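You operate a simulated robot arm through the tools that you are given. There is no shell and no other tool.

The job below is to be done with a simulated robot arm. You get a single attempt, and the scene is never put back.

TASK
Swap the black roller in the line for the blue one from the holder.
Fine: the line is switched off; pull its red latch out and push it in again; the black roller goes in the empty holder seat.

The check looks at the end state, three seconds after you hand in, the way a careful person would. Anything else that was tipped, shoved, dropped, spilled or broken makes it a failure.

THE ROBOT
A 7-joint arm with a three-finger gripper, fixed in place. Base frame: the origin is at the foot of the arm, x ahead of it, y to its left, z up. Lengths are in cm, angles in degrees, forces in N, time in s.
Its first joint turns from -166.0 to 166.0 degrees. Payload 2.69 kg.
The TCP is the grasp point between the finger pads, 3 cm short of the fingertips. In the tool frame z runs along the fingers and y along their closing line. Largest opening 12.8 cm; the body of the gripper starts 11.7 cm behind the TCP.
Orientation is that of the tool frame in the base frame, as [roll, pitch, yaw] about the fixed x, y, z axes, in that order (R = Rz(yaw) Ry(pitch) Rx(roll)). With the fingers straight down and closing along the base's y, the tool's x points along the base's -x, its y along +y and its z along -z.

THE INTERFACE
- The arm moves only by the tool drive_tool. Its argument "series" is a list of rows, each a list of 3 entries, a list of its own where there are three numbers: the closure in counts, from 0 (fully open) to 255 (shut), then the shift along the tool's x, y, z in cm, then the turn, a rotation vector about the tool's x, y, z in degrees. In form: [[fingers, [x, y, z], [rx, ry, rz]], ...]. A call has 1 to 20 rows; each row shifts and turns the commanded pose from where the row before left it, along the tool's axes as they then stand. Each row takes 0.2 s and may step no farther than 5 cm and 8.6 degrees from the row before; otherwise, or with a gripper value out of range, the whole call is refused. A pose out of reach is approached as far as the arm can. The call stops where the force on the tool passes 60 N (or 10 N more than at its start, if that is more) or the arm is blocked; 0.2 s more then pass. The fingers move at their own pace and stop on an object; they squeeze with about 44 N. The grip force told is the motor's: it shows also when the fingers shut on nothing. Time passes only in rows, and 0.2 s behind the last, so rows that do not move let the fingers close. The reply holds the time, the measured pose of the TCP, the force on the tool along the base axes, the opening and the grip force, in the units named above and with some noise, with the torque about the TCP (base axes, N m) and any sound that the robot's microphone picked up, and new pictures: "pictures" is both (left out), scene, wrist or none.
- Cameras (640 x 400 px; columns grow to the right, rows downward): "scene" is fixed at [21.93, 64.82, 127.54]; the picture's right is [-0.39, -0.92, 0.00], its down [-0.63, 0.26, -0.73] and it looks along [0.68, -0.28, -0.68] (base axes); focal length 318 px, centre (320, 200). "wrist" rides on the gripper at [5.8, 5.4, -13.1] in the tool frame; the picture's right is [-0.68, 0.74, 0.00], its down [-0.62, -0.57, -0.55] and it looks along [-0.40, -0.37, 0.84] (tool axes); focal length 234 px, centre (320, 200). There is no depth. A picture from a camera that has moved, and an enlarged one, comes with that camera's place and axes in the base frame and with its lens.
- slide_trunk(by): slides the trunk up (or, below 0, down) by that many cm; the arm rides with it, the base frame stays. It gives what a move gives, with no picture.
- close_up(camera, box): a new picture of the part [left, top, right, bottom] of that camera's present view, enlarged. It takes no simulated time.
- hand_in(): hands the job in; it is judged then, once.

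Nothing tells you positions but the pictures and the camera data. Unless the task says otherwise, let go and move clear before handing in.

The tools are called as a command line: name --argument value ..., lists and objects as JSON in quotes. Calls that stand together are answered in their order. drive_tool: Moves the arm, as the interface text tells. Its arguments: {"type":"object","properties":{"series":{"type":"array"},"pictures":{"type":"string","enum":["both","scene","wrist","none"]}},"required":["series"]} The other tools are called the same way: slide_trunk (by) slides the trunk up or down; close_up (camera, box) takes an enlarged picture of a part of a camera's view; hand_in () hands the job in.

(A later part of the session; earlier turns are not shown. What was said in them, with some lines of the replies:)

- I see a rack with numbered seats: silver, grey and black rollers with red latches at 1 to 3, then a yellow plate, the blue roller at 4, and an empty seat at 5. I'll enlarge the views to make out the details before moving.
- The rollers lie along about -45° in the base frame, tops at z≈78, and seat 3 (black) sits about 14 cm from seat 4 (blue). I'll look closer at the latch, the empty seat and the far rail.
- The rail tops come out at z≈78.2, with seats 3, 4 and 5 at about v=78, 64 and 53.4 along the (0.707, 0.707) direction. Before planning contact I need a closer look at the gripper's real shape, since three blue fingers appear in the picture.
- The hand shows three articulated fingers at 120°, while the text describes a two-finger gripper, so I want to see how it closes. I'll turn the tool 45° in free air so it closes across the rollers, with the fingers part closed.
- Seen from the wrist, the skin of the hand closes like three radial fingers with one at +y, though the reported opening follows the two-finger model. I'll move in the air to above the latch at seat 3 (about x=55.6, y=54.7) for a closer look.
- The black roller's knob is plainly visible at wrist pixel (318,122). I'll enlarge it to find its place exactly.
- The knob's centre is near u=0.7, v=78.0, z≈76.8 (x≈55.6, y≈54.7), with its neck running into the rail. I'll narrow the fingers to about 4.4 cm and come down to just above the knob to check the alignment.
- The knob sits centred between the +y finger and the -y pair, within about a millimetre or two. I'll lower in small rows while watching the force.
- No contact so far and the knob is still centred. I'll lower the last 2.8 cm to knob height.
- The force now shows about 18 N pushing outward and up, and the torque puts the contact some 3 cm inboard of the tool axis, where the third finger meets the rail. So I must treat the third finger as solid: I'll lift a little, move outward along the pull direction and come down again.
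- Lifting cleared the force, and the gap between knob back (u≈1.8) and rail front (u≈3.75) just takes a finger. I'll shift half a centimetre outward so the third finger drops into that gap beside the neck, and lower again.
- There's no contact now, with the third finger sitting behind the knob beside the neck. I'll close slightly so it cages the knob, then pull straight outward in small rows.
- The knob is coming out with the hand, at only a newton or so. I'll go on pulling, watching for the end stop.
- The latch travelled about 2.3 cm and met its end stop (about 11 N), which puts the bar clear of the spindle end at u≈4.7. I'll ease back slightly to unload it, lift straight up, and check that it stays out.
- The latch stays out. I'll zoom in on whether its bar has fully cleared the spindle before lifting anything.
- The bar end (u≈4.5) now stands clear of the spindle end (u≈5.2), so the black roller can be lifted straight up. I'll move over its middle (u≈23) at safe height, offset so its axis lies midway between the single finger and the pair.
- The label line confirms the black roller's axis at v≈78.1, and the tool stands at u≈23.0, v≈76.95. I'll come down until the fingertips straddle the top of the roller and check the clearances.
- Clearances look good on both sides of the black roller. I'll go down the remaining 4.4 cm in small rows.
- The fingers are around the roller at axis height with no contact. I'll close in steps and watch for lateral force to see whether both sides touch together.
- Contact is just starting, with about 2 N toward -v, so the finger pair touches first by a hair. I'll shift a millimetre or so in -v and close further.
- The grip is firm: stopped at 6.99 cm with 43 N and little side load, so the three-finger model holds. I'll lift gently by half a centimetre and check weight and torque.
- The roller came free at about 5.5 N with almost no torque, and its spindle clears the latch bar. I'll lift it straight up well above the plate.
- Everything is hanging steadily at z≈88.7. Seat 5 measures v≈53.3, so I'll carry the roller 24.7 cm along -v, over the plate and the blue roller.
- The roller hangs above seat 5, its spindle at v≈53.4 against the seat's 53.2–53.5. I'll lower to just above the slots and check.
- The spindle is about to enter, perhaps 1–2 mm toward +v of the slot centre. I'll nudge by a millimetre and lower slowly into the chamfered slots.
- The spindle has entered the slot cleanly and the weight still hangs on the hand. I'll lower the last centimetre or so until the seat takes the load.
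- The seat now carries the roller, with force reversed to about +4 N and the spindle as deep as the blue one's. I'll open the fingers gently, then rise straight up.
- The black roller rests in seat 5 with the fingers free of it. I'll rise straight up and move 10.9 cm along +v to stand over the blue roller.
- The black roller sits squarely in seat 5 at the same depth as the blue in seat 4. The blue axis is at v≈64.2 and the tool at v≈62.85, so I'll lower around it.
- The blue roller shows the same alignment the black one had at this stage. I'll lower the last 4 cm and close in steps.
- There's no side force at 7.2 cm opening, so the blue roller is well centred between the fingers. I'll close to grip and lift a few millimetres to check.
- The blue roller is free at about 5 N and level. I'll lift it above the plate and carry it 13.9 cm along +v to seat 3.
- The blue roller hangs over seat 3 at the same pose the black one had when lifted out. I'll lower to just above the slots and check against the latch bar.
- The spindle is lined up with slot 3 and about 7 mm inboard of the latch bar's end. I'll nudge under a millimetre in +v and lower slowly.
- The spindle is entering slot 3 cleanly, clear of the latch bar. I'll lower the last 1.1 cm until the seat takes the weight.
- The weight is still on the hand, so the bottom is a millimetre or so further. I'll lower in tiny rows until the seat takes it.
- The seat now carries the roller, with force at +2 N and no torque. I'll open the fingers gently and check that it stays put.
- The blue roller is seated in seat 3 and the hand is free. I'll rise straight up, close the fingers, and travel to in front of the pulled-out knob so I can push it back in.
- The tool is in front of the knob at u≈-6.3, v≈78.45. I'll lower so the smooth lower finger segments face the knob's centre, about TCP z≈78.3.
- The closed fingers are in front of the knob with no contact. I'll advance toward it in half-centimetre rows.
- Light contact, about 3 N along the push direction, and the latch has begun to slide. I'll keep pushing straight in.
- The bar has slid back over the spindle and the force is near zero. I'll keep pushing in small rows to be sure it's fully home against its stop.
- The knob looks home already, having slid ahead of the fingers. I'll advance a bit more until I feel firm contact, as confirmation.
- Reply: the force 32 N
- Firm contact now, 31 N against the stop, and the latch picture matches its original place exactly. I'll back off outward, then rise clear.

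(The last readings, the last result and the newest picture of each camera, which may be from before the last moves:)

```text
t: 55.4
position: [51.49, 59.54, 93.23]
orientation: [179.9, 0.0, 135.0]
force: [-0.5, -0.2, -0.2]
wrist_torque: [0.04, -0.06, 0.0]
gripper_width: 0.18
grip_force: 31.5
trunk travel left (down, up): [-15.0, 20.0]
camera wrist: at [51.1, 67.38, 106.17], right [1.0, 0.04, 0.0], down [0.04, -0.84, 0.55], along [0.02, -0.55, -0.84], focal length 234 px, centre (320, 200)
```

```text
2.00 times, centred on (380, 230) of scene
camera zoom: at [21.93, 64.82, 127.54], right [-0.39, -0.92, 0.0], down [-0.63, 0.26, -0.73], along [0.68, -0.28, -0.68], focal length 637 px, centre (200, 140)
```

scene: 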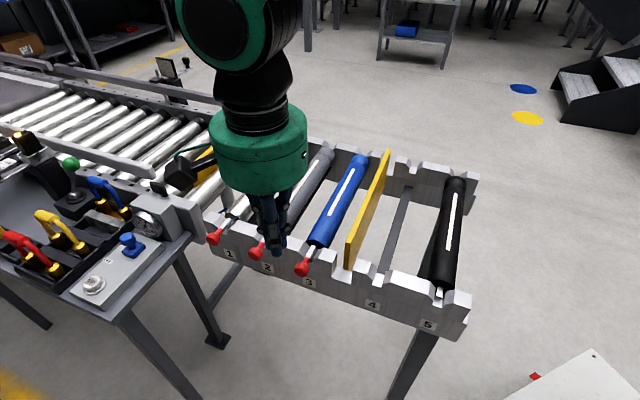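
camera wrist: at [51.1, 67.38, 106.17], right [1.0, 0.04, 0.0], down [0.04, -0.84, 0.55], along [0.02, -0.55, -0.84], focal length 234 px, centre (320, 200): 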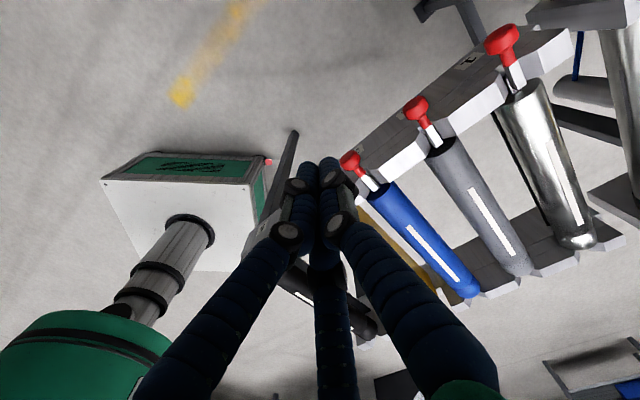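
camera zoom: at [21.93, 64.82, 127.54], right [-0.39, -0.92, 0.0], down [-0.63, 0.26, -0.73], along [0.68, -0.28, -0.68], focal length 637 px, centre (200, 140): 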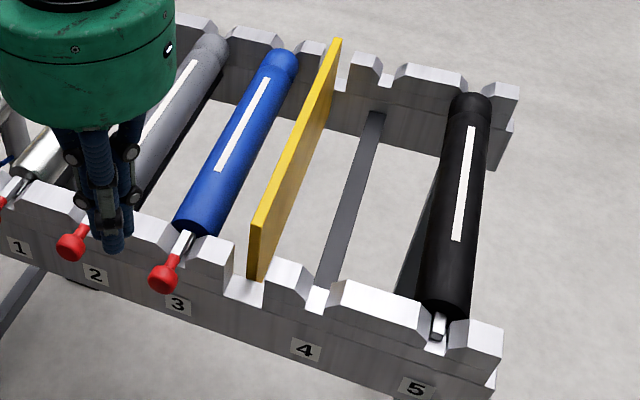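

The blue roller is latched in seat 3 and the black one is in seat 5. I'll open the hand higher up, well clear, and check the far ends of both rollers.

drive_tool --series '[[200, [0, 0, -3], [0, 0, 0]], [100, [2, 0, -3], [0, 0, 0]], [0, [2, 0, 0], [0, 0, 0]], [0, [0, 0, 0], [0, 0, 0]], [0, [0, 0, 0], [0, 0, 0]]]'

close_up --camera "scene" --box '[310, 130, 410, 210]'

close_up --camera "scene" --box '[410, 150, 490, 210]'

close_up --camera "scene" --box '[0, 120, 220, 310]'

close_up --camera "wrist" --box '[300, 100, 640, 320]'

```text
t: 56.6
position: [48.83, 62.34, 99.11]
orientation: [-180.0, 0.0, 135.0]
force: [-1.0, 0.3, -0.4]
wrist_torque: [0.01, 0.01, -0.01]
gripper_width: 12.81
grip_force: 0.0
trunk travel left (down, up): [-15.0, 20.0]
camera wrist: at [48.48, 70.26, 112.08], right [1.0, 0.04, 0.0], down [0.04, -0.84, 0.55], along [0.02, -0.55, -0.84], focal length 234 px, centre (320, 200)
```

scene: 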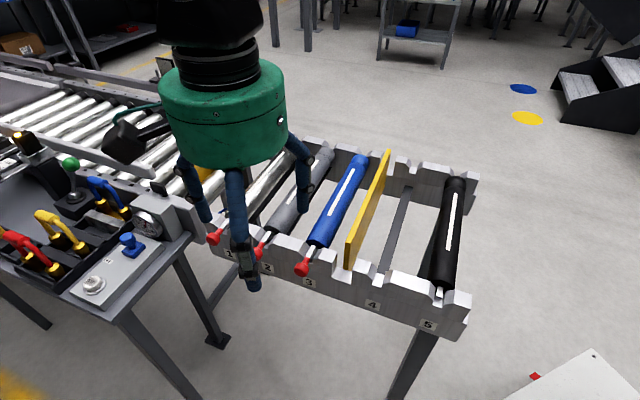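
wrist: 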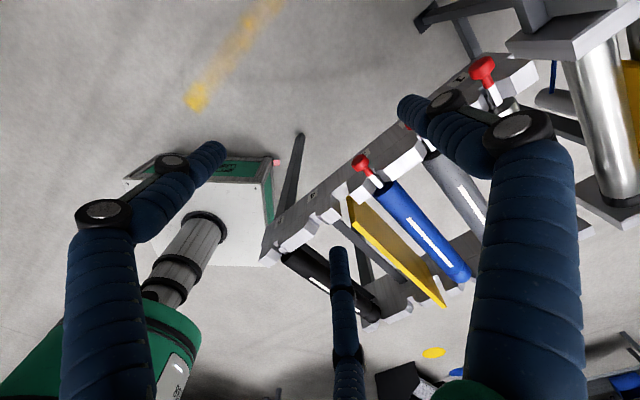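

```text
5.00 times, centred on (360, 170) of scene
camera zoom: at [21.93, 64.82, 127.54], right [-0.39, -0.92, 0.0], down [-0.63, 0.26, -0.73], along [0.68, -0.28, -0.68], focal length 1592 px, centre (120, 350)
```

zoom: 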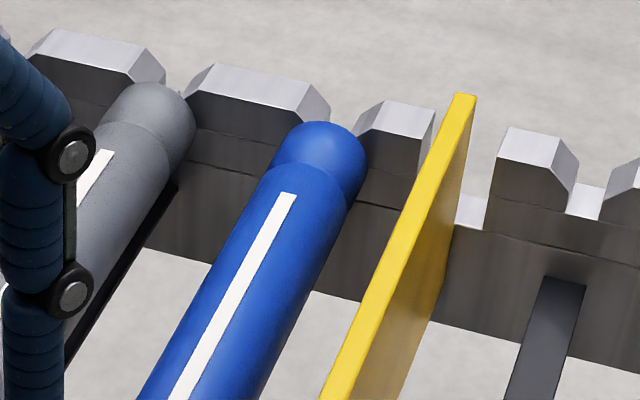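

```text
6.67 times, centred on (450, 180) of scene
camera zoom: at [21.93, 64.82, 127.54], right [-0.39, -0.92, 0.0], down [-0.63, 0.26, -0.73], along [0.68, -0.28, -0.68], focal length 2123 px, centre (-547, 333)
```

zoom: 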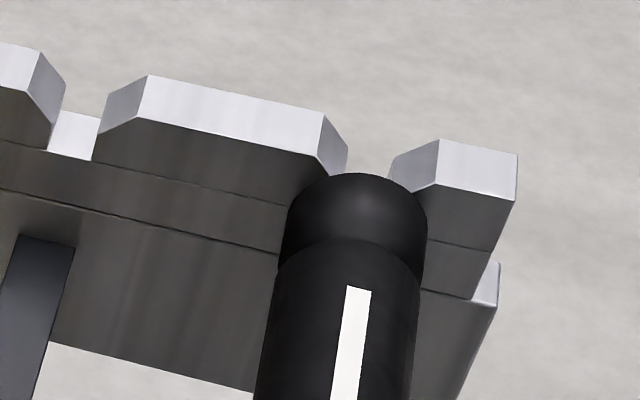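

```text
2.11 times, centred on (110, 215) of scene
camera zoom: at [21.93, 64.82, 127.54], right [-0.39, -0.92, 0.0], down [-0.63, 0.26, -0.73], along [0.68, -0.28, -0.68], focal length 670 px, centre (762, 168)
```

zoom: 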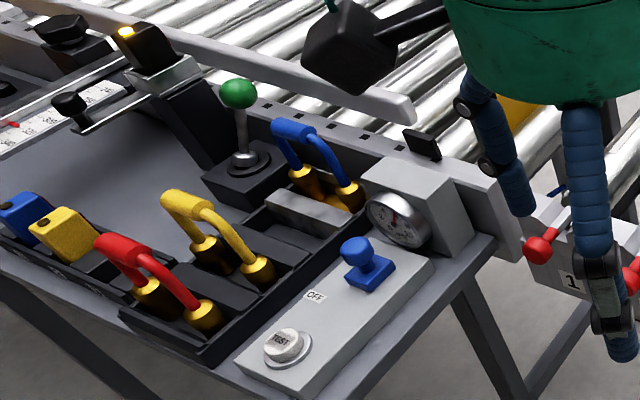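

```text
1.82 times, centred on (470, 210) of wrist
camera zoom: at [48.48, 70.26, 112.08], right [1.0, 0.04, 0.0], down [0.04, -0.84, 0.55], along [0.02, -0.55, -0.84], focal length 426 px, centre (47, 182)
```

zoom: 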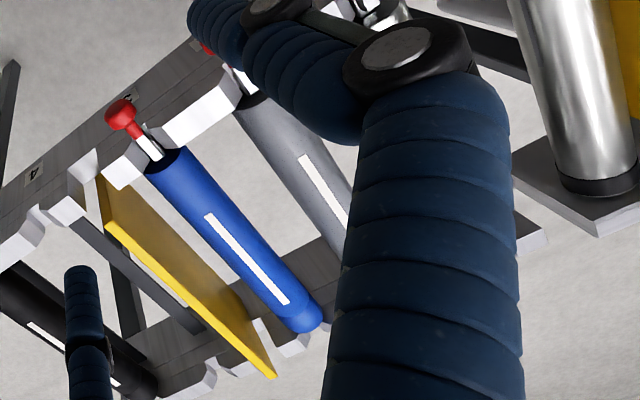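

Both rollers are fully seated at both ends, the latch is home over the blue roller's spindle, and the plate, the neighbouring rollers and the bench look untouched. The hand is open and clear, so I'm handing in.

hand_in

```text
The job is handed in.
```

The swap is done and handed in, but I haven't been told the verdict. The blue roller is now in the line at seat 3, and the black roller is in the holder seat that was empty (seat 5).

- **Latch:** I pulled the seat 3 latch out to its stop (about 2.3 cm) and pushed it back in after the swap. It took a firm 31 N push at the end, and in the picture it sits exactly where it started.
- **Rollers:** both are seated in the slots at both ends, with the same end facing the front rail as before.
- **Surroundings:** in the last pictures the yellow plate, the other rollers and the bench look untouched.
- **Contact:** while I was first lining up on the latch, a finger pressed against the front rail with about 18 N. I lifted off at once and saw no mark or movement from it.

The gripper has three solid fingers, not the two described, so I planned the grips around three.
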